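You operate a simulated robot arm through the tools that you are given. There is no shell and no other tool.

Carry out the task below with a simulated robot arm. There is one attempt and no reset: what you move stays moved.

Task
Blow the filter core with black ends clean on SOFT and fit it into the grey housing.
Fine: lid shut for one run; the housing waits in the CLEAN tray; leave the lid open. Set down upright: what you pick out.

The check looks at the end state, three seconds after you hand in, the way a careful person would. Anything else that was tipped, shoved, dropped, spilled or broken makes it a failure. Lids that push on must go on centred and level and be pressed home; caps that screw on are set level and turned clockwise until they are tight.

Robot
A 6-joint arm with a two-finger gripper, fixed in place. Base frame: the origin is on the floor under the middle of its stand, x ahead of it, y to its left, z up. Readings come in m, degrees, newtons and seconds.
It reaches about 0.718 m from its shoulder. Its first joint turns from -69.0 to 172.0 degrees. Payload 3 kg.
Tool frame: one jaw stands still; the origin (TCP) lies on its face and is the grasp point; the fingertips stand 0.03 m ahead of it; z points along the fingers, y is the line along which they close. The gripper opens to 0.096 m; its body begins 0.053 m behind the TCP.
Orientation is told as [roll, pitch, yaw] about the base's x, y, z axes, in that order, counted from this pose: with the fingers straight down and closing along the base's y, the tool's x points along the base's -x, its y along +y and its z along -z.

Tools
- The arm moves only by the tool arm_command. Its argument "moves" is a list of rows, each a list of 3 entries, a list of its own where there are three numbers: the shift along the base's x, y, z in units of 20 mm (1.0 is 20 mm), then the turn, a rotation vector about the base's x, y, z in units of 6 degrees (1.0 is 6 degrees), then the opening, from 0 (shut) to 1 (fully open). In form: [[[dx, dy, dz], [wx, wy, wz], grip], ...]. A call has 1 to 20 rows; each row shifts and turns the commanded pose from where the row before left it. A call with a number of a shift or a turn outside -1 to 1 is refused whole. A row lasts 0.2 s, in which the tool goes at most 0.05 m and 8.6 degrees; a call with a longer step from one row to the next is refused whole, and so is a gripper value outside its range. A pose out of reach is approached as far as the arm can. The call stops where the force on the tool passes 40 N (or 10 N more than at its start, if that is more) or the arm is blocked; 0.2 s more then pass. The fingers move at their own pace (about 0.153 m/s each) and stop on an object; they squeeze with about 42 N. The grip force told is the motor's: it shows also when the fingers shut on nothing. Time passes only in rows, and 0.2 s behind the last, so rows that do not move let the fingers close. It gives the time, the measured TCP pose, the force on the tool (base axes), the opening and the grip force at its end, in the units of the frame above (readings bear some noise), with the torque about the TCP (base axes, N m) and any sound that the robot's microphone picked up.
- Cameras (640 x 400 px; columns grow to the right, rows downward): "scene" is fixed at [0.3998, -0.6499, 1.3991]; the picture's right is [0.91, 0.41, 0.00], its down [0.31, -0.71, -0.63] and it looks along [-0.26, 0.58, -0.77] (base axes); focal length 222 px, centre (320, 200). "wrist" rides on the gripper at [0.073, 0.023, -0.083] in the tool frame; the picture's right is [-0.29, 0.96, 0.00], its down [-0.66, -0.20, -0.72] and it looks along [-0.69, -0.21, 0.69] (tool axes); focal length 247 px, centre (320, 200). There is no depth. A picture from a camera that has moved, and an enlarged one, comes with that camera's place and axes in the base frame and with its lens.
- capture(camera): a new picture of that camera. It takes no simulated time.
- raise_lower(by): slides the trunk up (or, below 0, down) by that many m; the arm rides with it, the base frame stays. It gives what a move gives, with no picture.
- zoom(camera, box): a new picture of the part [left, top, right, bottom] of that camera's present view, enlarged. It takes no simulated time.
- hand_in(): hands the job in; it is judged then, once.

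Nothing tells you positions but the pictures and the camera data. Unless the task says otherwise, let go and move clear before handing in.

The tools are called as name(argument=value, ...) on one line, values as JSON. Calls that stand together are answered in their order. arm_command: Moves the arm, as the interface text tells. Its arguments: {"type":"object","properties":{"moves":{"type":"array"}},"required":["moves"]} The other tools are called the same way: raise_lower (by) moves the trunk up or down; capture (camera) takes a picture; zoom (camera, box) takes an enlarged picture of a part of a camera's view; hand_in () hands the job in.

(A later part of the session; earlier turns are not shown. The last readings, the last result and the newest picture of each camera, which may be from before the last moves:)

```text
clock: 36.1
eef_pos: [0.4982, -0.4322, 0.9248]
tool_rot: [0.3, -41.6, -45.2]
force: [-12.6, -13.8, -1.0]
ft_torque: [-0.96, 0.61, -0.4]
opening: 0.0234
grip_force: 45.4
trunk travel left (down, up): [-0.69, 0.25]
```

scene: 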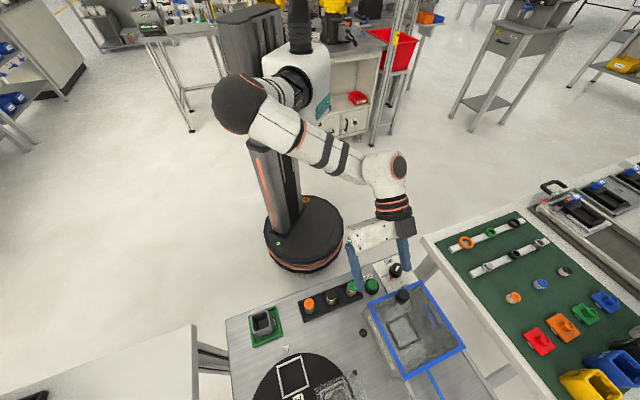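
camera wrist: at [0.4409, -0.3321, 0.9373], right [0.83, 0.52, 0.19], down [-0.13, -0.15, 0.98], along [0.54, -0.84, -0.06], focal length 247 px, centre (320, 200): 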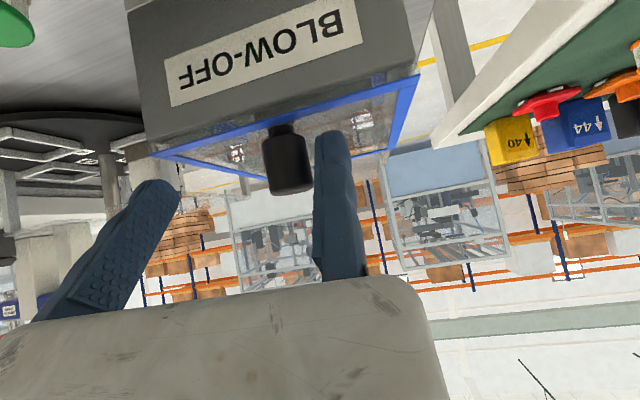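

arm_command(moves=[[[-0.12, -0.12, 0], [0, 0, 0], 0.1], [[0.129, -0.129, 0.52], [0, 0, 0], 0.1], [[0.129, -0.129, 0.52], [0, 0, 0], 0.1], [[0, 0, 0], [0, 0, 0], 0.1]])

capture(camera="wrist")

capture(camera="scene")

```text
clock: 36.9
eef_pos: [0.5013, -0.435, 0.934]
tool_rot: [0.1, -39.8, -45.1]
force: [-3.1, -0.3, -34.0]
ft_torque: [0.6, 0.81, -0.02]
opening: 0.0235
grip_force: 44.9
trunk travel left (down, up): [-0.69, 0.25]
stopped in row 4: the force on the tool passed its limit at 56 N (the readings are from after the stop); the commanded pose is now the measured one
```

```text
taken
camera wrist: at [0.4394, -0.3399, 0.9497], right [0.84, 0.52, 0.19], down [-0.11, -0.18, 0.98], along [0.54, -0.84, -0.09], focal length 247 px, centre (320, 200)
```

wrist: 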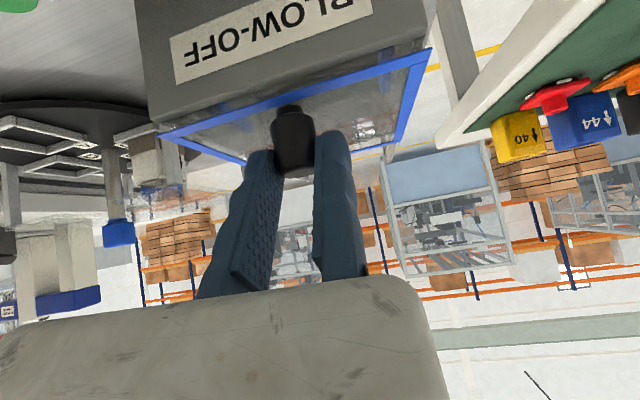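

```text
taken
```

scene: 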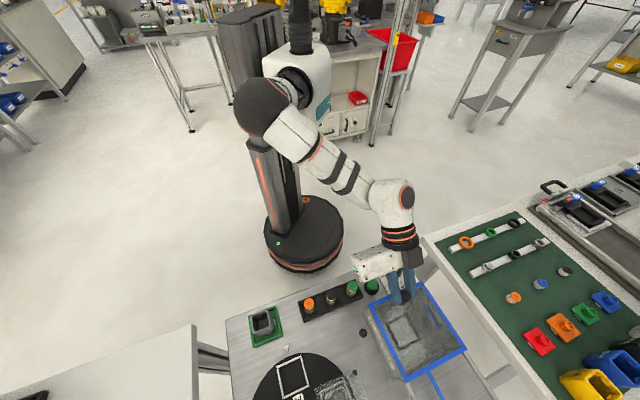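

The lid did not swing up: the fingers slid on the knob and the force limit tripped. There seem to be two rails running outward from the box, so the lid may slide rather than hinge. I'll look closely before pulling anything more.

zoom(camera="scene", box=[350, 280, 510, 400])

zoom(camera="wrist", box=[130, 0, 450, 200])

zoom(camera="wrist", box=[200, 60, 360, 190])

```text
3.33 times, centred on (430, 340) of scene
camera zoom: at [0.3998, -0.6499, 1.3991], right [0.91, 0.41, 0.0], down [0.31, -0.71, -0.63], along [-0.26, 0.58, -0.77], focal length 741 px, centre (-47, -267)
```

zoom: 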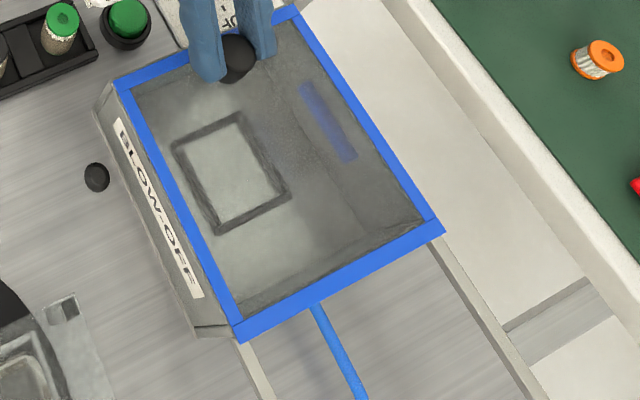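

```text
2.00 times, centred on (290, 100) of wrist
camera zoom: at [0.4394, -0.3399, 0.9497], right [0.84, 0.52, 0.19], down [-0.11, -0.18, 0.98], along [0.54, -0.84, -0.09], focal length 494 px, centre (380, 400)
```

zoom: 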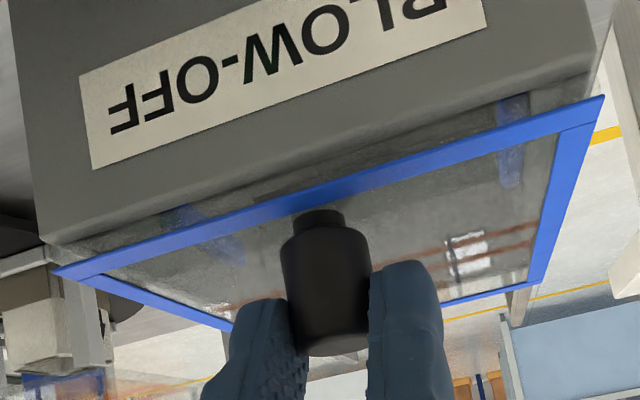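

```text
3.08 times, centred on (280, 125) of wrist
camera zoom: at [0.4394, -0.3399, 0.9497], right [0.84, 0.52, 0.19], down [-0.11, -0.18, 0.98], along [0.54, -0.84, -0.09], focal length 760 px, centre (443, 431)
```

zoom: 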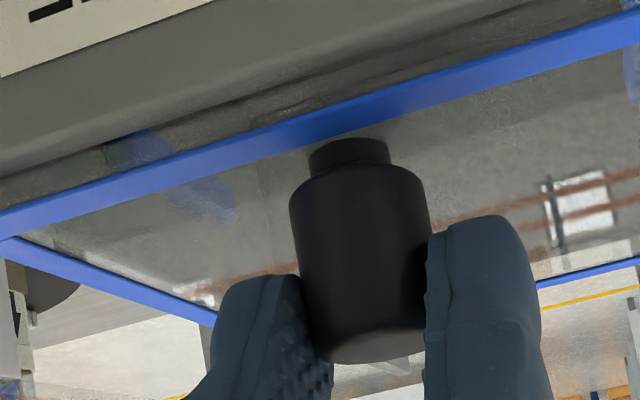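

The lid's near edge has in fact lifted about 9 mm, so it does hinge at the far side; the grip resists the knob turning between the pads. I'll read the steady force now that the command has been reset.

arm_command(moves=[[[0, 0, 0], [0, 0, 0], 0.1], [[0, 0, 0], [0, 0, 0], 0.1]])

```text
clock: 37.5
eef_pos: [0.5049, -0.4381, 0.9339]
tool_rot: [0.1, -40.1, -45.0]
force: [0.6, 0.3, -38.5]
ft_torque: [0.7, 0.63, 0.0]
opening: 0.0233
grip_force: 45.1
trunk travel left (down, up): [-0.69, 0.25]
```

arm_command(moves=[[[0, 0, -0.1], [0, 0, 0], 0.1], [[0, 0, 0], [0, 0, 0], 0.1]])

zoom(camera="wrist", box=[130, 0, 450, 200])

```text
clock: 38.1
eef_pos: [0.5044, -0.4386, 0.9346]
tool_rot: [0.1, -40.3, -45.1]
force: [1.1, 0.5, -33.1]
ft_torque: [0.76, 0.71, -0.05]
opening: 0.0236
grip_force: 45.1
trunk travel left (down, up): [-0.69, 0.25]
```

```text
2.00 times, centred on (290, 100) of wrist
camera zoom: at [0.4433, -0.3438, 0.9491], right [0.83, 0.52, 0.19], down [-0.12, -0.17, 0.98], along [0.54, -0.84, -0.08], focal length 494 px, centre (380, 400)
```

zoom: 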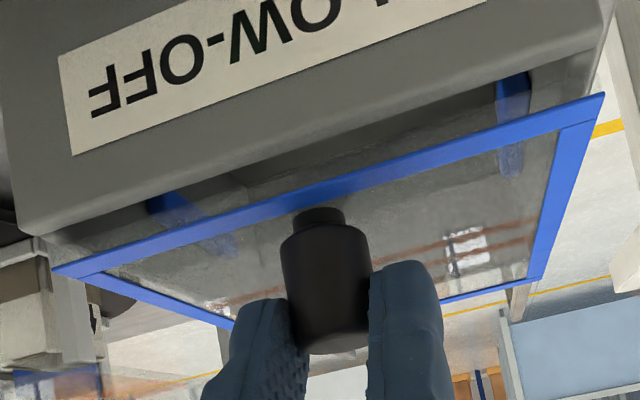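

arm_command(moves=[[[0, 0, -0.2], [0, 0, 0], 0.1], [[0, 0, 0], [0, 0, 0], 0.1]])

arm_command(moves=[[[0, 0, -0.2], [0, 0, 0], 0.1], [[0, 0, 0], [0, 0, 0], 0.1]])

zoom(camera="wrist", box=[130, 0, 450, 200])

```text
clock: 38.7
eef_pos: [0.5031, -0.4368, 0.9339]
tool_rot: [0.0, -40.8, -45.0]
force: [1.7, 0.2, -15.4]
ft_torque: [0.35, 0.64, -0.01]
opening: 0.0234
grip_force: 45.1
trunk travel left (down, up): [-0.69, 0.25]
```

```text
clock: 39.3
eef_pos: [0.5017, -0.4347, 0.9341]
tool_rot: [0.1, -41.1, -45.0]
force: [1.8, 1.4, 8.5]
ft_torque: [-0.15, 0.25, -0.07]
opening: 0.0234
grip_force: 45.0
trunk travel left (down, up): [-0.69, 0.25]
```

```text
2.00 times, centred on (290, 100) of wrist
camera zoom: at [0.4394, -0.3401, 0.9474], right [0.83, 0.52, 0.19], down [-0.13, -0.16, 0.98], along [0.54, -0.84, -0.06], focal length 494 px, centre (380, 400)
```

zoom: 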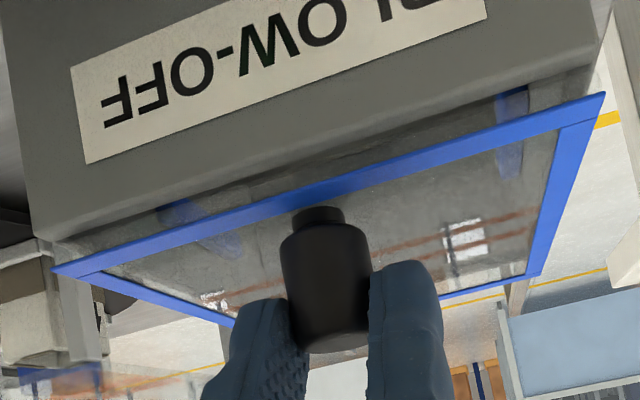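

The fingers slid up the knob, but comparing the pictures the lid followed the tool by a few millimetres in the outward direction – and there are rails behind the box. So it looks like a sliding lid. I'll look at the far side more closely to confirm.

zoom(camera="scene", box=[390, 330, 490, 400])

zoom(camera="wrist", box=[340, 60, 480, 200])

capture(camera="wrist")

```text
5.71 times, centred on (440, 365) of scene
camera zoom: at [0.3998, -0.6499, 1.3991], right [0.91, 0.41, 0.0], down [0.31, -0.71, -0.63], along [-0.26, 0.58, -0.77], focal length 1271 px, centre (-366, -743)
```

zoom: 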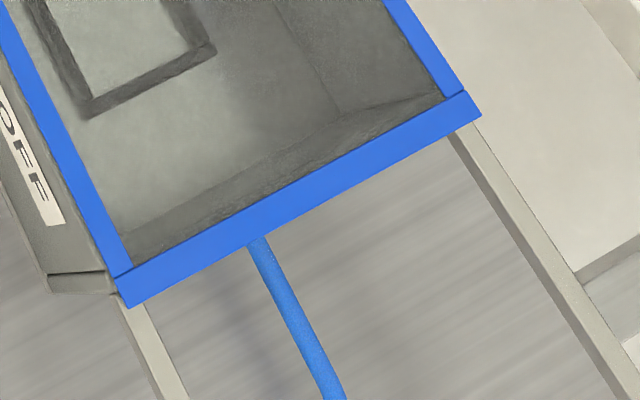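

```text
2.86 times, centred on (410, 130) of wrist
camera zoom: at [0.4394, -0.3401, 0.9474], right [0.83, 0.52, 0.19], down [-0.13, -0.16, 0.98], along [0.54, -0.84, -0.06], focal length 706 px, centre (63, 400)
```

zoom: 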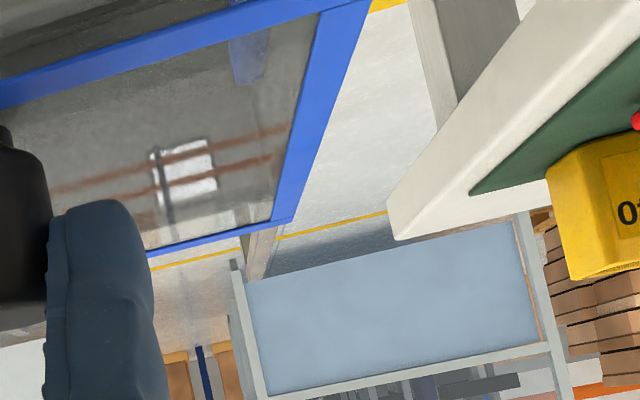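

```text
taken
camera wrist: at [0.4394, -0.3401, 0.9474], right [0.83, 0.52, 0.19], down [-0.13, -0.16, 0.98], along [0.54, -0.84, -0.06], focal length 247 px, centre (320, 200)
```

wrist: 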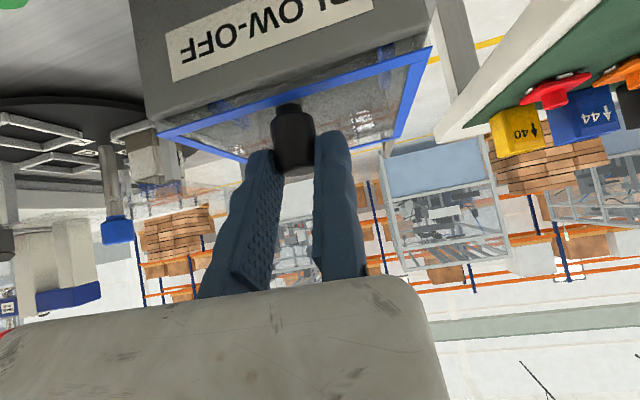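

Confirmed: two rails run outward from the box (to n≈0.945), so the lid slides away from the robot. I'll ease the vertical load and slide the gripped knob outward a little to check it moves freely.

arm_command(moves=[[[0, 0, 0.07], [0, 0, 0], 0.1], [[0.4, -0.4, 0], [0, 0, 0], 0.1], [[0.4, -0.4, 0], [0, 0, 0], 0.1], [[0, 0, 0], [0, 0, 0], 0.1]])

capture(camera="wrist")

zoom(camera="scene", box=[350, 270, 510, 400])

```text
clock: 40.3
eef_pos: [0.5153, -0.4488, 0.9349]
tool_rot: [0.1, -41.0, -45.1]
force: [2.0, 1.8, 12.4]
ft_torque: [-0.54, 0.1, -0.03]
opening: 0.0233
grip_force: 45.4
trunk travel left (down, up): [-0.69, 0.25]
```

```text
taken
camera wrist: at [0.4541, -0.3548, 0.9479], right [0.83, 0.52, 0.19], down [-0.13, -0.16, 0.98], along [0.54, -0.84, -0.07], focal length 247 px, centre (320, 200)
```

wrist: 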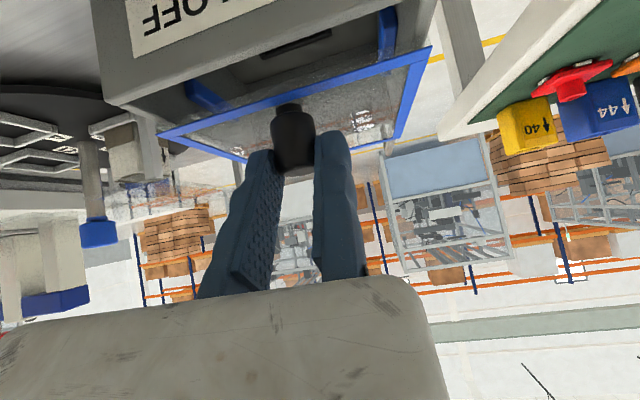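

```text
3.08 times, centred on (430, 335) of scene
camera zoom: at [0.3998, -0.6499, 1.3991], right [0.91, 0.41, 0.0], down [0.31, -0.71, -0.63], along [-0.26, 0.58, -0.77], focal length 684 px, centre (-18, -215)
```

zoom: 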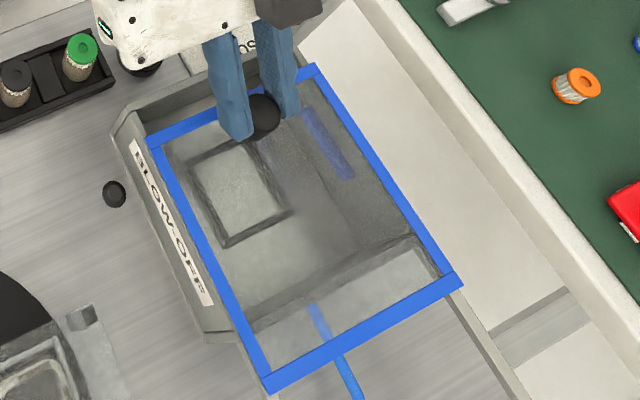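

The lid slides smoothly. I continue sliding it outward while gripped.

arm_command(moves=[[[0.5, -0.5, 0.06], [0, 0, 0], 0.1], [[0.5, -0.5, 0], [0, 0, 0], 0.1], [[0.5, -0.5, 0], [0, 0, 0], 0.1], [[0.5, -0.5, 0], [0, 0, 0], 0.1], [[0.5, -0.5, 0], [0, 0, 0], 0.1], [[0, 0, 0], [0, 0, 0], 0.1]])

zoom(camera="scene", box=[350, 270, 510, 400])

```text
clock: 41.7
eef_pos: [0.5656, -0.4989, 0.9343]
tool_rot: [0.1, -40.9, -45.1]
force: [1.2, -0.5, 4.5]
ft_torque: [-0.37, 0.2, -0.15]
opening: 0.0232
grip_force: 44.8
trunk travel left (down, up): [-0.69, 0.25]
```

```text
3.08 times, centred on (430, 335) of scene
camera zoom: at [0.3998, -0.6499, 1.3991], right [0.91, 0.41, 0.0], down [0.31, -0.71, -0.63], along [-0.26, 0.58, -0.77], focal length 684 px, centre (-18, -215)
```

zoom: 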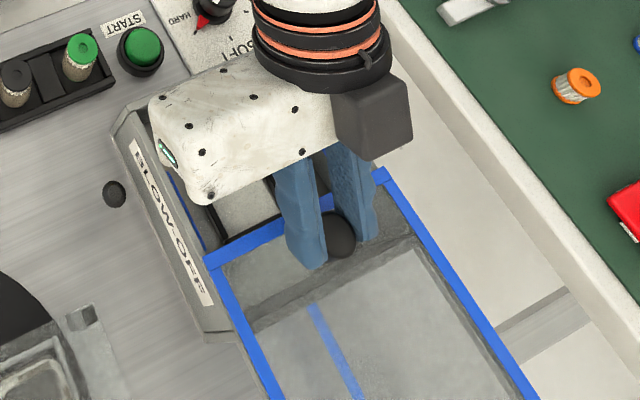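

The lid is open by about 0.094 m. I push it a bit more within reach, then release the knob and back away.

arm_command(moves=[[[0.4, -0.4, 0], [0, 0, 0], 0.1], [[0, 0, 0], [0, 0, 0], 0.1], [[0, 0, 0], [0, 0, 0], 0.4], [[0, 0, 0], [0, 0, 0], 0.6]])

arm_command(moves=[[[-0.5, 0.5, 0.8], [0, 0, 0], 0.8], [[-0.5, 0.5, 0.8], [0, 0, 0], 1], [[-0.5, 0.5, 0.8], [0, 0, 0], 1], [[-0.5, 0.5, 0.8], [0, 0, 0], 1]])

capture(camera="wrist")

capture(camera="scene")

```text
clock: 42.7
eef_pos: [0.5748, -0.5097, 0.9327]
tool_rot: [0.1, -40.8, -45.1]
force: [1.1, 1.0, -1.0]
ft_torque: [0.03, -0.01, 0.0]
opening: 0.0579
grip_force: 0.1
trunk travel left (down, up): [-0.69, 0.25]
```

```text
clock: 43.7
eef_pos: [0.5335, -0.4686, 0.9995]
tool_rot: [0.1, -40.9, -45.1]
force: [-0.2, -0.3, -0.4]
ft_torque: [0.01, 0.02, 0.0]
opening: 0.0957
grip_force: 0.0
trunk travel left (down, up): [-0.69, 0.25]
```

```text
taken
camera wrist: at [0.4716, -0.3739, 1.0131], right [0.83, 0.52, 0.19], down [-0.13, -0.16, 0.98], along [0.54, -0.84, -0.07], focal length 247 px, centre (320, 200)
```

wrist: 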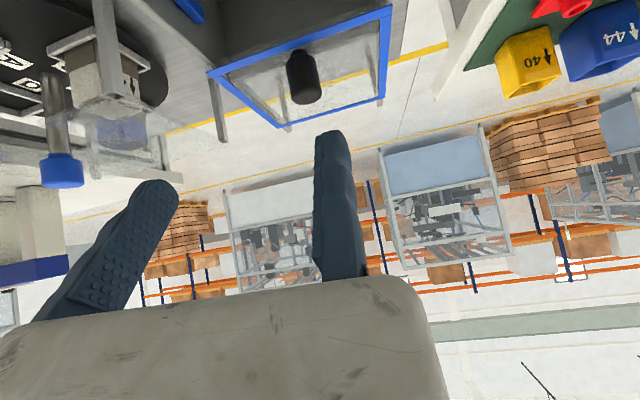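

```text
taken
```

scene: 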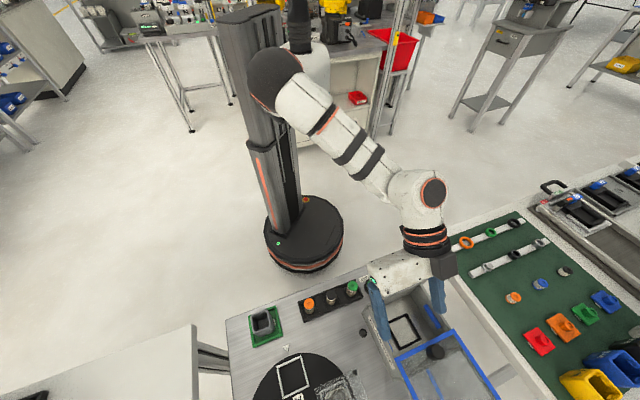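

The lid is open and the nest is visible. Now I turn the tool back to vertical and go over the rack for a close look at the cores and the housing.

arm_command(moves=[[[-0.9, 0.5, 0.4], [0.7, 0.7, 0], 1], [[-0.9, 0.5, 0.4], [0.7, 0.7, 0], 1], [[-0.9, 0.3, 0.4], [0.7, 0.7, 0], 1], [[-0.9, 0.2, 0.2], [0.7, 0.7, 0], 1], [[-0.9, 0.2, 0], [0.7, 0.7, 0], 1], [[-0.9, 0, 0], [0.7, 0.7, 0], 1], [[-0.9, 0, 0], [0.6, 0.6, 0], 1], [[-0.9, 0, 0], [0, 0, 0], 1], [[-0.9, 0, 0], [0, 0, 0], 1]])

capture(camera="wrist")

zoom(camera="scene", box=[350, 270, 510, 400])

```text
clock: 45.7
eef_pos: [0.3724, -0.4356, 1.0249]
tool_rot: [0.2, -0.1, -45.1]
force: [0.0, -0.4, -0.4]
ft_torque: [-0.03, -0.02, -0.02]
opening: 0.0959
grip_force: 0.0
trunk travel left (down, up): [-0.69, 0.25]
```

```text
taken
camera wrist: at [0.3358, -0.3672, 1.1078], right [0.88, 0.47, 0.0], down [0.32, -0.61, 0.72], along [0.34, -0.64, -0.69], focal length 247 px, centre (320, 200)
```

wrist: 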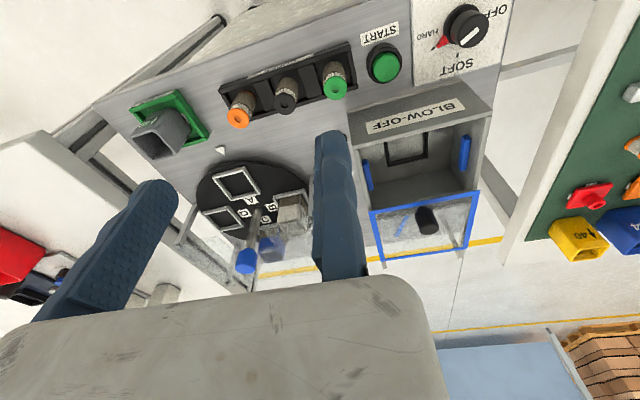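

```text
3.08 times, centred on (430, 335) of scene
camera zoom: at [0.3998, -0.6499, 1.3991], right [0.91, 0.41, 0.0], down [0.31, -0.71, -0.63], along [-0.26, 0.58, -0.77], focal length 684 px, centre (-18, -215)
```

zoom: 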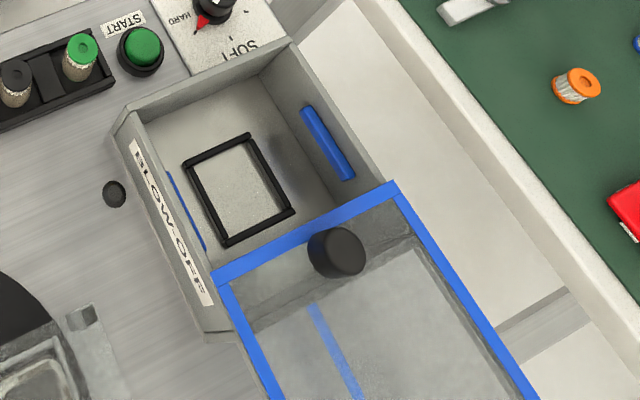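

zoom(camera="wrist", box=[210, 30, 370, 130])

zoom(camera="wrist", box=[100, 70, 260, 170])

zoom(camera="wrist", box=[350, 0, 530, 110])

zoom(camera="scene", box=[240, 270, 370, 360])

```text
4.00 times, centred on (290, 80) of wrist
camera zoom: at [0.3358, -0.3672, 1.1078], right [0.88, 0.47, 0.0], down [0.32, -0.61, 0.72], along [0.34, -0.64, -0.69], focal length 988 px, centre (440, 680)
```

zoom: 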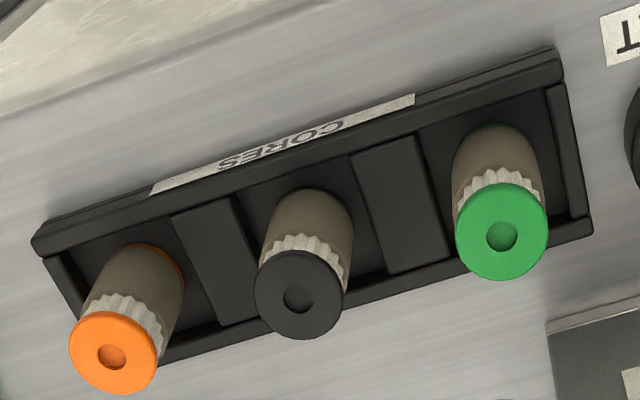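

```text
4.00 times, centred on (180, 120) of wrist
camera zoom: at [0.3358, -0.3672, 1.1078], right [0.88, 0.47, 0.0], down [0.32, -0.61, 0.72], along [0.34, -0.64, -0.69], focal length 988 px, centre (880, 520)
```

zoom: 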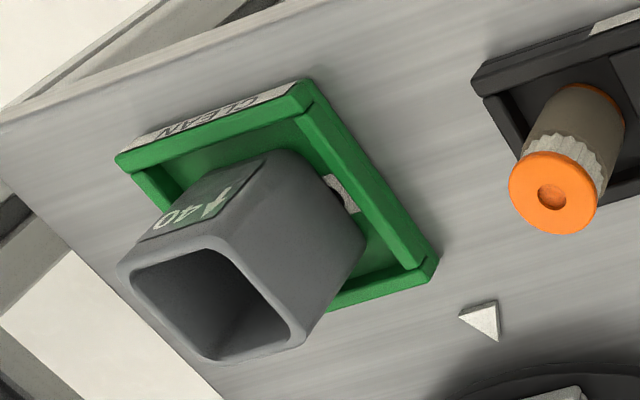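

```text
3.56 times, centred on (440, 55) of wrist
camera zoom: at [0.3358, -0.3672, 1.1078], right [0.88, 0.47, 0.0], down [0.32, -0.61, 0.72], along [0.34, -0.64, -0.69], focal length 878 px, centre (-107, 716)
```

zoom: 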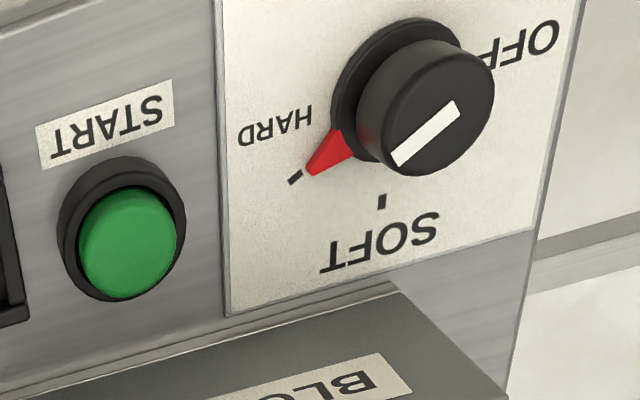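

```text
4.44 times, centred on (305, 315) of scene
camera zoom: at [0.3998, -0.6499, 1.3991], right [0.91, 0.41, 0.0], down [0.31, -0.71, -0.63], along [-0.26, 0.58, -0.77], focal length 989 px, centre (387, -311)
```

zoom: 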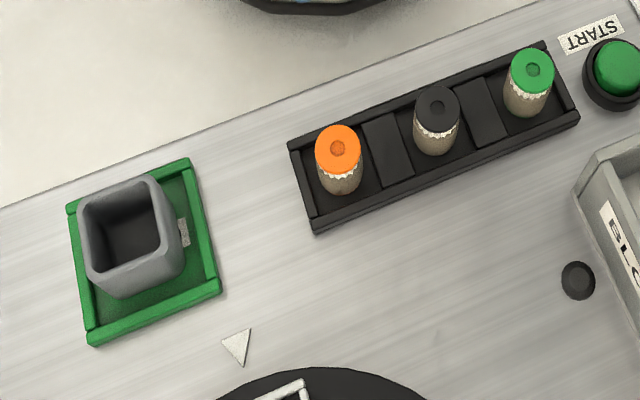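

Black core: top centre n≈0.601, e≈−0.093, top z≈0.85, Ø≈24 mm; housing opening: n≈0.60, e≈−0.259, rim z≈0.86. I'll use a 30° outward tilt and grip along the rack so that the core stays upright and can also be set in the box. First I shift height between trunk and arm to stay away from the inner reach limit.

raise_lower(by=0.16)

arm_command(moves=[[[0.5, -0.2, -1], [0, 0, 0], 0.6], [[0.5, -0.2, -1], [0, 0, 0], 0.6], [[0.5, -0.2, -1], [0, 0, 0], 0.6], [[0, 0, -1], [0, 0, 0], 0.6], [[0, 0, -1], [0, 0, 0], 0.6], [[0, 0, -1], [0, 0, 0], 0.6], [[0, 0, -1], [0, 0, 0], 0.6], [[0, 0, -1], [0, 0, 0], 0.6], [[0, 0, -1], [0, 0, 0], 0.6], [[0, 0, -1], [0, 0, 0], 0.6], [[0, 0, -1], [0, 0, 0], 0.6]])

```text
clock: 47.5
eef_pos: [0.3723, -0.4354, 1.1845]
tool_rot: [0.1, 0.1, -45.1]
force: [-0.5, 0.0, 0.3]
ft_torque: [-0.02, 0.01, -0.01]
opening: 0.096
grip_force: 0.0
trunk travel left (down, up): [-0.85, 0.09]
```

```text
clock: 49.9
eef_pos: [0.4036, -0.4473, 0.9652]
tool_rot: [0.1, -0.1, -45.0]
force: [0.4, 0.4, 0.4]
ft_torque: [-0.01, 0.0, -0.03]
opening: 0.0574
grip_force: 0.1
trunk travel left (down, up): [-0.85, 0.09]
```

arm_command(moves=[[[-0.444, -0.222, -0.3], [-0.707, -0.707, 0], 0.375], [[-0.444, -0.222, -0.3], [-0.707, -0.707, 0], 0.375], [[-0.444, -0.222, -0.3], [-0.707, -0.707, 0], 0.375], [[-0.444, -0.222, -0.3], [-0.707, -0.707, 0], 0.375], [[-0.444, -0.222, -0.3], [-0.707, -0.707, 0], 0.375]])

capture(camera="wrist")

capture(camera="scene")

```text
clock: 51.1
eef_pos: [0.357, -0.4462, 0.9223]
tool_rot: [0.1, -30.3, -45.2]
force: [-0.6, -0.1, -0.8]
ft_torque: [-0.01, 0.01, 0.01]
opening: 0.0361
grip_force: 0.2
out of reach, approached as far as the arm can: row 4, 5
trunk travel left (down, up): [-0.85, 0.09]
```

```text
taken
camera wrist: at [0.2982, -0.3538, 0.9557], right [0.86, 0.49, 0.15], down [0.0, -0.29, 0.96], along [0.52, -0.82, -0.25], focal length 247 px, centre (320, 200)
```

wrist: 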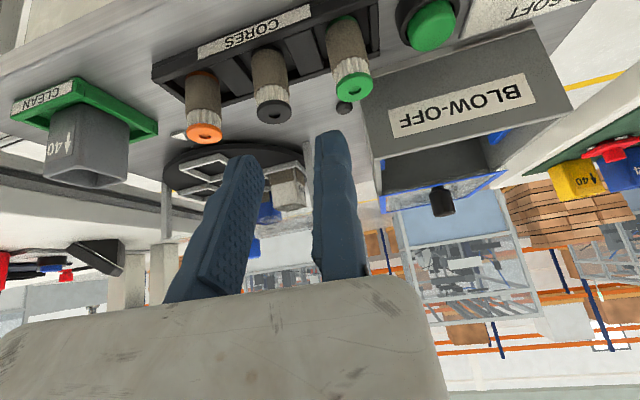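

```text
taken
```

scene: 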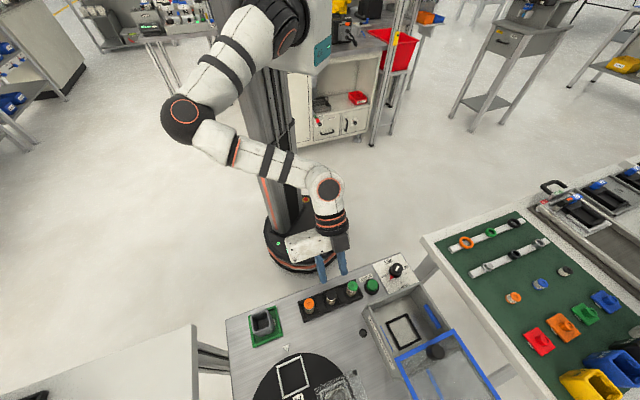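

That posture hits a different limit, so I'll use the other side: arm raised relative to a lowered trunk, as at the start. I back out the same way, raise the arm, then lower the trunk.

arm_command(moves=[[[0.4, 0, 0.5], [0.707, 0.707, 0], 0.5], [[0.4, 0, 0.5], [0.707, 0.707, 0], 0.5], [[0.4, 0, 0.5], [0.707, 0.707, 0], 0.5], [[0.4, 0, 0.5], [0.707, 0.707, 0], 0.5], [[0.5, 0, 0.5], [0.707, 0.707, 0], 0.5], [[0, 0, 1], [0, 0, 0], 0.5], [[0, 0, 1], [0, 0, 0], 0.5], [[0, 0, 1], [0, 0, 0], 0.5], [[0, 0, 1], [0, 0, 0], 0.5], [[0, 0, 1], [0, 0, 0], 0.5], [[0, 0, 1], [0, 0, 0], 0.5], [[0, 0, 1], [0, 0, 0], 0.5], [[0, 0, 1], [0, 0, 0], 0.5], [[0, 0, 1], [0, 0, 0], 0.5], [[0, 0, 1], [0, 0, 0], 0.5], [[0, 0, 1], [0, 0, 0], 0.5], [[0, 0, 1], [0, 0, 0], 0.5], [[0, 0, 1], [0, 0, 0], 0.5]])

```text
clock: 54.9
eef_pos: [0.3434, -0.4443, 1.2093]
tool_rot: [0.1, -0.4, -45.2]
force: [0.6, 0.2, 0.9]
ft_torque: [0.06, -0.01, 0.03]
opening: 0.0479
grip_force: 0.0
out of reach, approached as far as the arm can: row 10, 11, 12, 13, 14, 15, 16, 17, 18
trunk travel left (down, up): [-0.85, 0.09]
```

capture(camera="scene")

```text
taken
```

scene: 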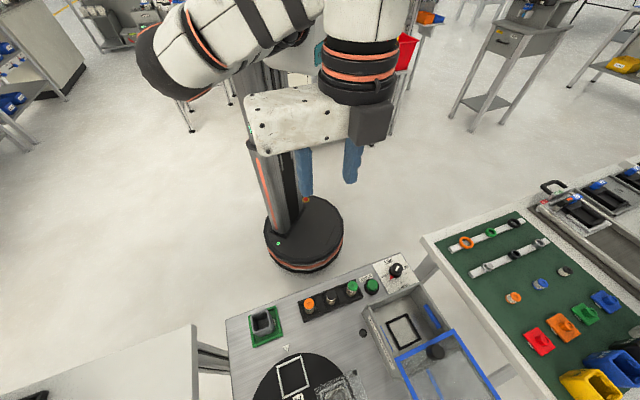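

raise_lower(by=-0.2)

arm_command(moves=[[[0, 0, 1], [0, 0, 0], 0.5], [[0, 0, 1], [0, 0, 0], 0.5], [[0, 0, 1], [0, 0, 0], 0.5], [[0, 0, 1], [0, 0, 0], 0.5], [[0, 0, 1], [0, 0, 0], 0.5]])

raise_lower(by=-0.14)

capture(camera="wrist")

```text
clock: 57.1
eef_pos: [0.344, -0.4433, 1.0093]
tool_rot: [0.1, -0.2, -45.3]
force: [0.7, 0.4, 0.6]
ft_torque: [-0.04, 0.0, -0.03]
opening: 0.0478
grip_force: 0.1
trunk travel left (down, up): [-0.65, 0.29]
```

```text
clock: 58.3
eef_pos: [0.3441, -0.4434, 1.1088]
tool_rot: [0.2, -0.3, -45.0]
force: [-0.1, 1.1, 0.2]
ft_torque: [-0.01, -0.01, -0.01]
opening: 0.0478
grip_force: 0.0
trunk travel left (down, up): [-0.65, 0.29]
```

```text
clock: 60.0
eef_pos: [0.3449, -0.4425, 0.9689]
tool_rot: [0.2, -0.2, -45.0]
force: [0.4, -0.5, -0.5]
ft_torque: [-0.02, 0.0, 0.01]
opening: 0.048
grip_force: 0.0
trunk travel left (down, up): [-0.51, 0.43]
```

```text
taken
camera wrist: at [0.3091, -0.3739, 1.0514], right [0.88, 0.47, 0.0], down [0.32, -0.61, 0.72], along [0.34, -0.64, -0.69], focal length 247 px, centre (320, 200)
```

wrist: 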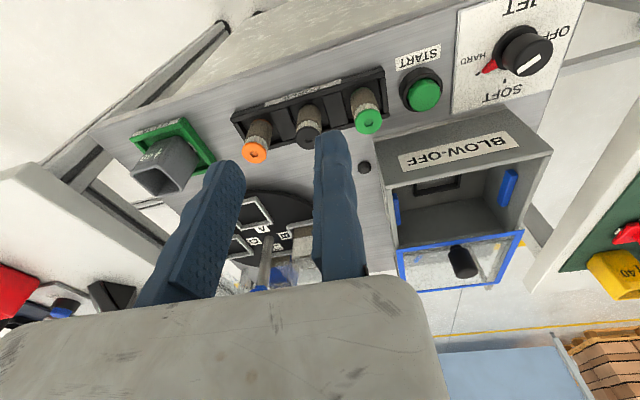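

arm_command(moves=[[[0.1, -0.2, 1], [-0.4, -0.4, 0], 0.5], [[0.1, -0.2, 1], [-0.4, -0.4, 0], 0.5], [[0.1, -0.2, 1], [-0.4, -0.4, 0], 0.5], [[0.1, -0.2, 1], [-0.4, -0.4, 0], 0.5], [[0.1, -0.2, 1], [-0.4, -0.4, 0], 0.5]])

raise_lower(by=-0.12)

capture(camera="scene")

```text
clock: 61.2
eef_pos: [0.3549, -0.462, 1.0699]
tool_rot: [0.1, -17.2, -45.2]
force: [-0.1, -0.1, 0.3]
ft_torque: [-0.02, -0.01, 0.03]
opening: 0.0478
grip_force: 0.0
trunk travel left (down, up): [-0.51, 0.43]
```

```text
clock: 62.7
eef_pos: [0.3552, -0.4631, 0.9494]
tool_rot: [0.1, -17.1, -45.0]
force: [0.8, 0.0, -0.2]
ft_torque: [0.02, -0.03, -0.01]
opening: 0.0481
grip_force: 0.0
trunk travel left (down, up): [-0.39, 0.55]
```

```text
taken
```

scene: 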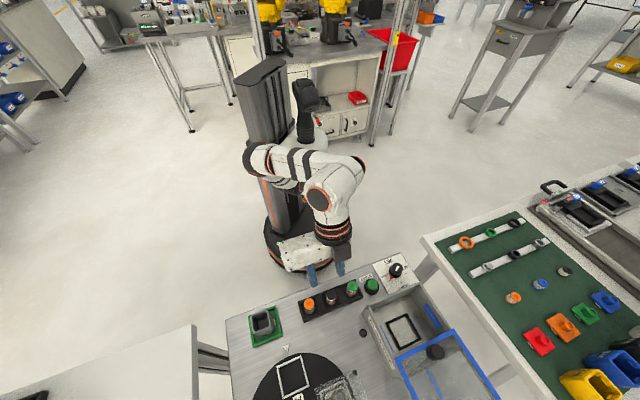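

Now the arm posture is comfortable. I finish the tilt to 30° and hover just above the black core.

arm_command(moves=[[[0.07, -0.1, -0.5], [-0.707, -0.707, 0], 0.375], [[0.07, -0.1, -0.5], [-0.707, -0.707, 0], 0.375], [[0.06, -0.12, -0.5], [-0.11, -0.11, 0], 0.375]])

capture(camera="wrist")

zoom(camera="wrist", box=[150, 20, 390, 170])

zoom(camera="scene", box=[260, 220, 400, 330])

```text
clock: 63.5
eef_pos: [0.3595, -0.4692, 0.9199]
tool_rot: [0.2, -30.1, -45.1]
force: [-0.2, -0.1, 0.7]
ft_torque: [0.0, 0.0, 0.04]
opening: 0.0361
grip_force: 0.1
trunk travel left (down, up): [-0.39, 0.55]
```

```text
taken
camera wrist: at [0.3013, -0.3784, 0.9541], right [0.86, 0.5, 0.15], down [0.0, -0.29, 0.96], along [0.52, -0.82, -0.25], focal length 247 px, centre (320, 200)
```

wrist: 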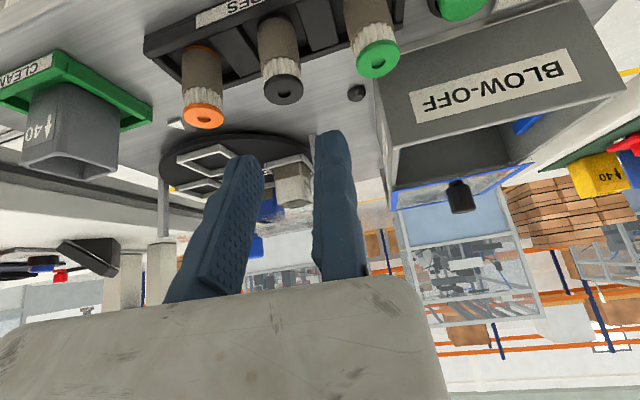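

```text
2.67 times, centred on (270, 95) of wrist
camera zoom: at [0.3013, -0.3784, 0.9541], right [0.86, 0.5, 0.15], down [0.0, -0.29, 0.96], along [0.52, -0.82, -0.25], focal length 659 px, centre (453, 480)
```

zoom: 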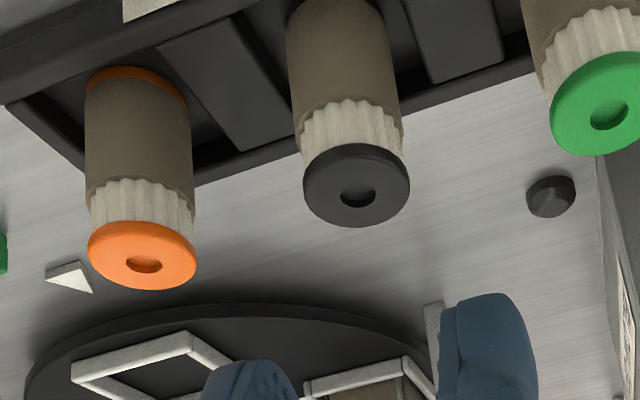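

```text
3.64 times, centred on (330, 275) of scene
camera zoom: at [0.3998, -0.6499, 1.3991], right [0.91, 0.41, 0.0], down [0.31, -0.71, -0.63], along [-0.26, 0.58, -0.77], focal length 809 px, centre (284, -73)
```

zoom: 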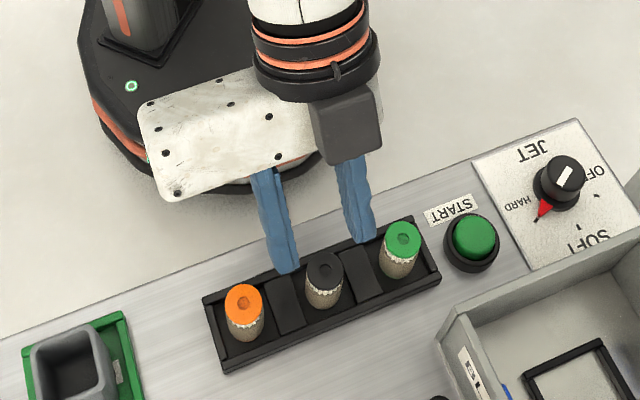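

The fingers straddle the black core over the flat partitions. I descend vertically.

arm_command(moves=[[[0, 0, -0.9], [0, 0, 0], 0.375], [[0, 0, -0.9], [0, 0, 0], 0.375], [[0, 0, -0.9], [0, 0, 0], 0.375]])

zoom(camera="wrist", box=[190, 70, 430, 220])

zoom(camera="scene", box=[280, 240, 380, 320])

```text
clock: 64.3
eef_pos: [0.3591, -0.4695, 0.8659]
tool_rot: [0.2, -30.0, -45.1]
force: [-0.1, -0.1, 0.1]
ft_torque: [-0.01, -0.02, -0.01]
opening: 0.036
grip_force: 0.1
trunk travel left (down, up): [-0.39, 0.55]
```

```text
2.67 times, centred on (310, 145) of wrist
camera zoom: at [0.3015, -0.3786, 0.8994], right [0.86, 0.5, 0.15], down [0.0, -0.29, 0.96], along [0.52, -0.82, -0.25], focal length 659 px, centre (347, 347)
```

zoom: 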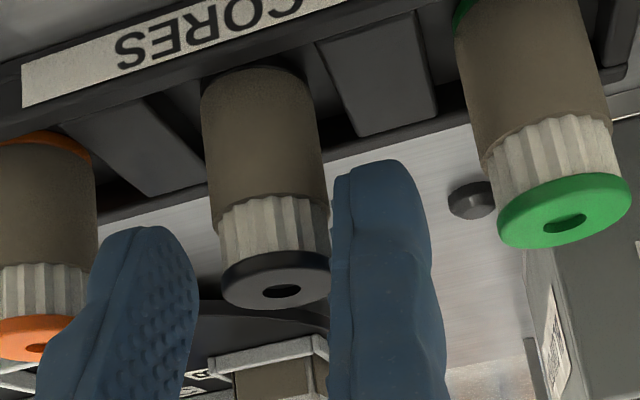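

```text
5.00 times, centred on (330, 280) of scene
camera zoom: at [0.3998, -0.6499, 1.3991], right [0.91, 0.41, 0.0], down [0.31, -0.71, -0.63], along [-0.26, 0.58, -0.77], focal length 1112 px, centre (270, -200)
```

zoom: 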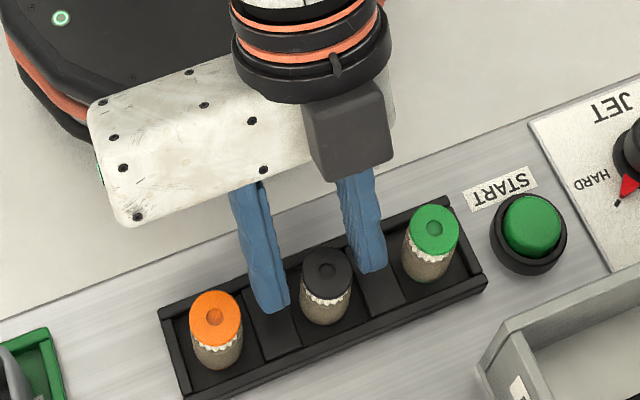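

arm_command(moves=[[[-0.088, -0.088, -0.1], [0, 0, 0], 0.375], [[0, 0, 0], [0, 0, 0], 0.3], [[0, 0, 0], [0, 0, 0], 0.25], [[0, 0, 0], [0, 0, 0], 0.15], [[0, 0, 0], [0, 0, 0], 0.15]])

zoom(camera="wrist", box=[190, 70, 430, 220])

```text
clock: 65.5
eef_pos: [0.3566, -0.4713, 0.8629]
tool_rot: [0.2, -30.1, -45.2]
force: [0.3, 0.5, 1.1]
ft_torque: [0.04, -0.01, 0.0]
opening: 0.0194
grip_force: 41.5
trunk travel left (down, up): [-0.39, 0.55]
```

```text
2.67 times, centred on (310, 145) of wrist
camera zoom: at [0.2993, -0.3796, 0.8982], right [0.86, 0.5, 0.15], down [0.0, -0.29, 0.96], along [0.52, -0.82, -0.25], focal length 659 px, centre (347, 347)
```

zoom: 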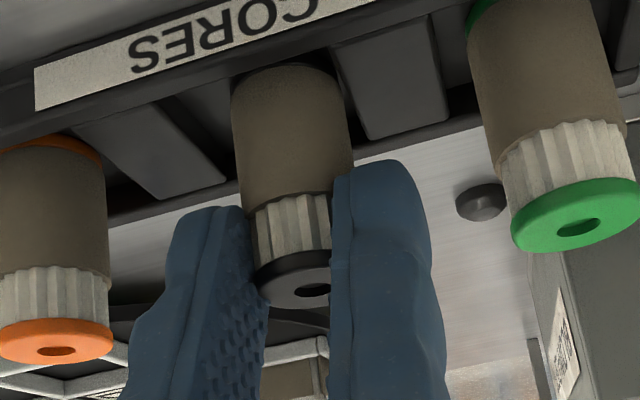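

The core is gripped (19 mm at the pads). I lift it straight up and check that it hangs upright.

arm_command(moves=[[[0, 0, 0.3], [0, 0, 0], 0.15], [[0, 0, 0.7], [0, 0, 0], 0.15], [[0, 0, 1], [0, 0, 0], 0.15], [[0, 0, 1], [0, 0, 0], 0.15], [[0, 0, 1], [0, 0, 0], 0.15]])

capture(camera="wrist")

zoom(camera="scene", box=[260, 200, 400, 320])

```text
clock: 66.7
eef_pos: [0.3573, -0.4703, 0.9447]
tool_rot: [0.1, -30.2, -45.0]
force: [-0.6, 0.2, -0.2]
ft_torque: [0.03, -0.01, 0.0]
opening: 0.0192
grip_force: 42.1
trunk travel left (down, up): [-0.39, 0.55]
```

```text
taken
camera wrist: at [0.2994, -0.3797, 0.9789], right [0.85, 0.5, 0.15], down [0.0, -0.29, 0.96], along [0.52, -0.82, -0.25], focal length 247 px, centre (320, 200)
```

wrist: 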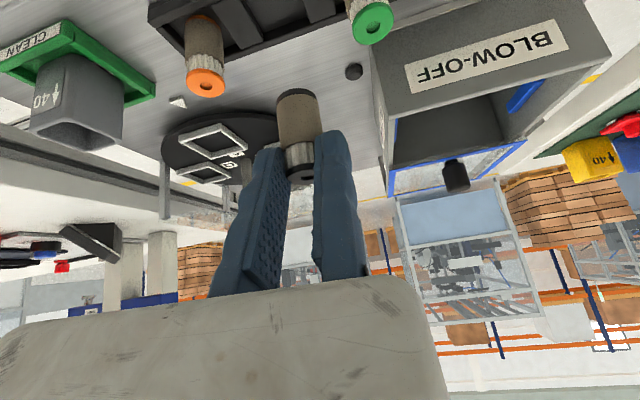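

```text
3.33 times, centred on (330, 260) of scene
camera zoom: at [0.3998, -0.6499, 1.3991], right [0.91, 0.41, 0.0], down [0.31, -0.71, -0.63], along [-0.26, 0.58, -0.77], focal length 741 px, centre (287, 0)
```

zoom: 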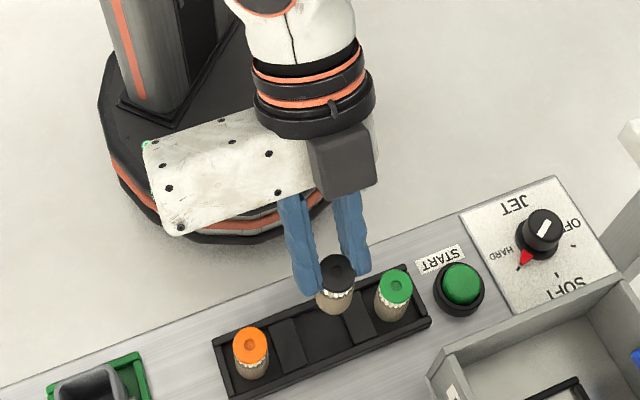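

The core is held upright. I raise the trunk and carry the core over to the box on a path that stays within reach.

raise_lower(by=0.23)

arm_command(moves=[[[0.742, 0, -0.85], [0, 0, 0], 0.15], [[0.742, 0, -0.85], [0, 0, 0], 0.15], [[0.742, 0, -0.85], [0, 0, 0], 0.15], [[0.742, 0, -0.85], [0, 0, 0], 0.15], [[0.742, 0, -0.85], [0, 0, 0], 0.15], [[0.742, 0, -0.85], [0, 0, 0], 0.15], [[0.742, 0, -0.85], [0, 0, 0], 0.15], [[0.742, 0, -0.85], [0, 0, 0], 0.15], [[0.742, 0, -0.85], [0, 0, 0], 0.15], [[0.742, 0, -0.85], [0, 0, 0], 0.15], [[0.742, 0, -0.85], [0, 0, 0], 0.15], [[0.742, 0, -0.85], [0, 0, 0], 0.15]])

capture(camera="wrist")

zoom(camera="scene", box=[350, 240, 510, 370])

```text
clock: 69.1
eef_pos: [0.3578, -0.4712, 1.1743]
tool_rot: [0.1, -30.1, -45.0]
force: [-0.5, 0.3, 0.6]
ft_torque: [0.0, 0.04, -0.02]
opening: 0.0193
grip_force: 41.9
trunk travel left (down, up): [-0.62, 0.32]
```

```text
clock: 71.7
eef_pos: [0.5359, -0.4711, 0.9689]
tool_rot: [0.2, -30.1, -45.1]
force: [-0.2, 0.4, -1.3]
ft_torque: [-0.01, 0.01, 0.0]
opening: 0.0192
grip_force: 42.4
trunk travel left (down, up): [-0.62, 0.32]
```

```text
taken
camera wrist: at [0.4778, -0.3809, 1.004], right [0.86, 0.5, 0.15], down [0.0, -0.29, 0.96], along [0.52, -0.82, -0.25], focal length 247 px, centre (320, 200)
```

wrist: 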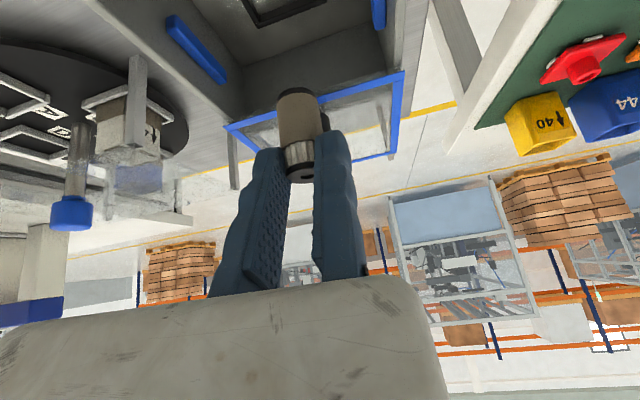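

```text
3.08 times, centred on (430, 305) of scene
camera zoom: at [0.3998, -0.6499, 1.3991], right [0.91, 0.41, 0.0], down [0.31, -0.71, -0.63], along [-0.26, 0.58, -0.77], focal length 684 px, centre (-18, -123)
```

zoom: 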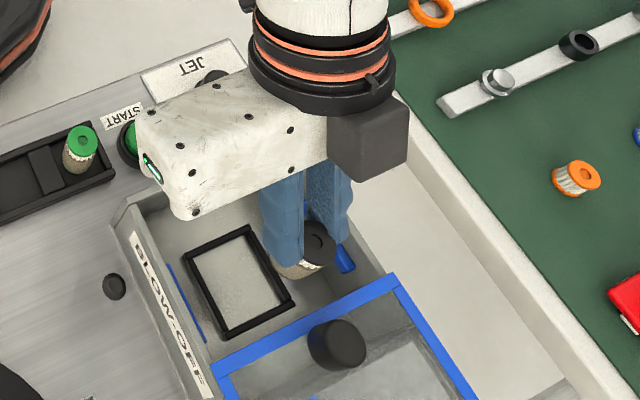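

Projections put the core right above the nest centre. I descend into the box and then approach the floor in small steps watching the force.

arm_command(moves=[[[0, 0, -0.9], [0, 0, 0], 0.15], [[0, 0, -0.9], [0, 0, 0], 0.15], [[0, 0, -0.9], [0, 0, 0], 0.15], [[0, 0, -0.9], [0, 0, 0], 0.15]])

zoom(camera="scene", box=[370, 260, 490, 360])

capture(camera="wrist")

```text
clock: 72.7
eef_pos: [0.5345, -0.4715, 0.8985]
tool_rot: [0.2, -30.0, -45.2]
force: [0.7, -0.7, -0.6]
ft_torque: [-0.01, 0.0, -0.01]
opening: 0.0191
grip_force: 41.7
trunk travel left (down, up): [-0.62, 0.32]
```

```text
4.00 times, centred on (430, 310) of scene
camera zoom: at [0.3998, -0.6499, 1.3991], right [0.91, 0.41, 0.0], down [0.31, -0.71, -0.63], along [-0.26, 0.58, -0.77], focal length 890 px, centre (-120, -240)
```

zoom: 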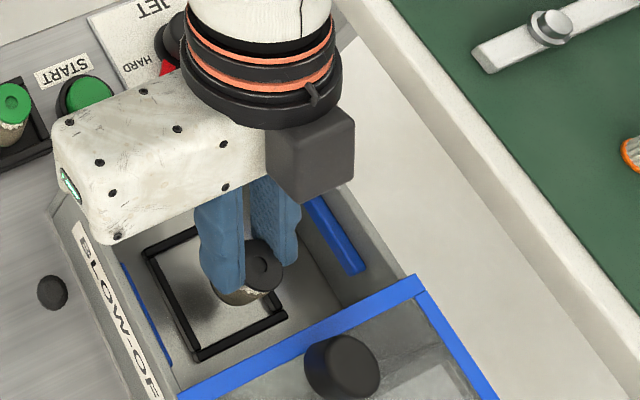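

```text
taken
camera wrist: at [0.477, -0.3806, 0.9323], right [0.86, 0.5, 0.15], down [0.0, -0.29, 0.96], along [0.52, -0.82, -0.25], focal length 247 px, centre (320, 200)
```

wrist: 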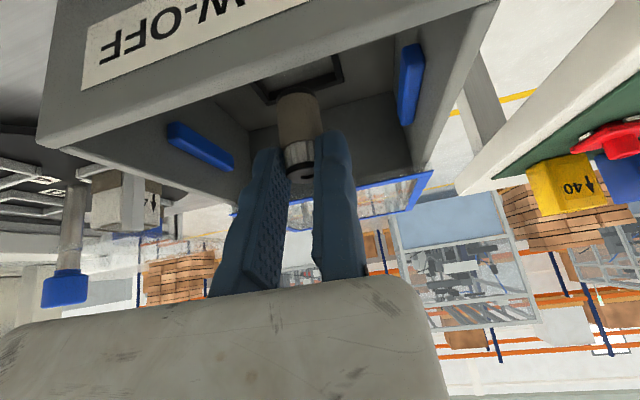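

arm_command(moves=[[[0, 0, -0.5], [0, 0, 0], 0.15], [[0, 0, -0.5], [0, 0, 0], 0.15], [[0, 0, -0.25], [0, 0, 0], 0.15]])

arm_command(moves=[[[0, 0, -0.15], [0, 0, 0], 0.15], [[0, 0, -0.15], [0, 0, 0], 0.15]])

```text
clock: 73.5
eef_pos: [0.5352, -0.4718, 0.8745]
tool_rot: [0.2, -30.0, -45.1]
force: [0.8, -0.7, -0.3]
ft_torque: [0.01, -0.01, 0.03]
opening: 0.0191
grip_force: 42.4
trunk travel left (down, up): [-0.62, 0.32]
```

```text
clock: 74.1
eef_pos: [0.5352, -0.4724, 0.8678]
tool_rot: [0.2, -30.2, -45.1]
force: [1.0, 0.1, -0.2]
ft_torque: [0.02, -0.01, 0.05]
opening: 0.0193
grip_force: 42.1
trunk travel left (down, up): [-0.62, 0.32]
```

arm_command(moves=[[[0, 0, -0.12], [0, 0, 0], 0.15], [[0, 0, 0], [0, 0, 0], 0.15]])

zoom(camera="wrist", box=[220, 50, 400, 200])

zoom(camera="scene", box=[380, 280, 470, 360])

```text
clock: 74.7
eef_pos: [0.5349, -0.4703, 0.8675]
tool_rot: [0.2, -30.3, -45.2]
force: [1.0, -3.0, 9.9]
ft_torque: [-0.4, -0.18, 0.03]
opening: 0.019
grip_force: 41.8
trunk travel left (down, up): [-0.62, 0.32]
```

```text
2.67 times, centred on (310, 125) of wrist
camera zoom: at [0.4765, -0.3794, 0.9011], right [0.85, 0.5, 0.15], down [0.0, -0.29, 0.96], along [0.52, -0.82, -0.25], focal length 659 px, centre (347, 400)
```

zoom: 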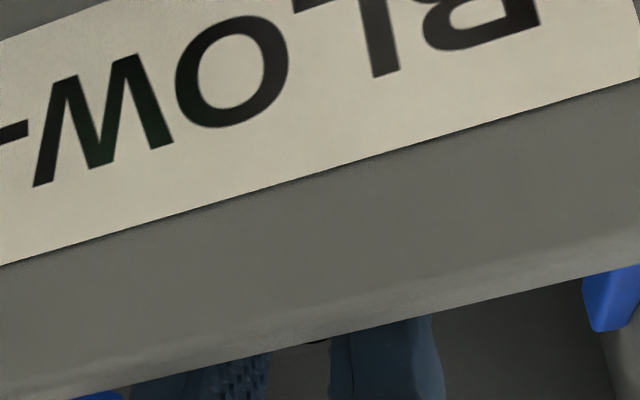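

```text
5.00 times, centred on (425, 320) of scene
camera zoom: at [0.3998, -0.6499, 1.3991], right [0.91, 0.41, 0.0], down [0.31, -0.71, -0.63], along [-0.26, 0.58, -0.77], focal length 1112 px, centre (-205, -400)
```

zoom: 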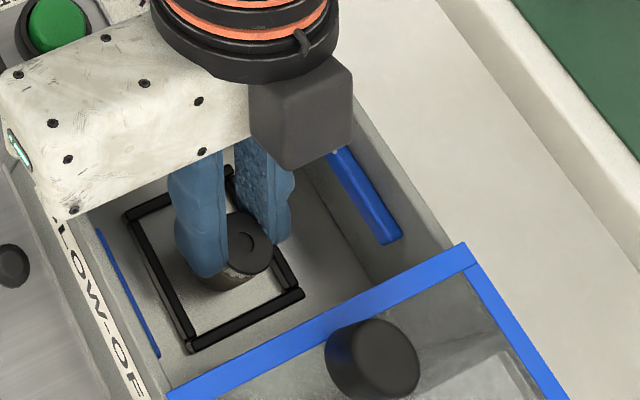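

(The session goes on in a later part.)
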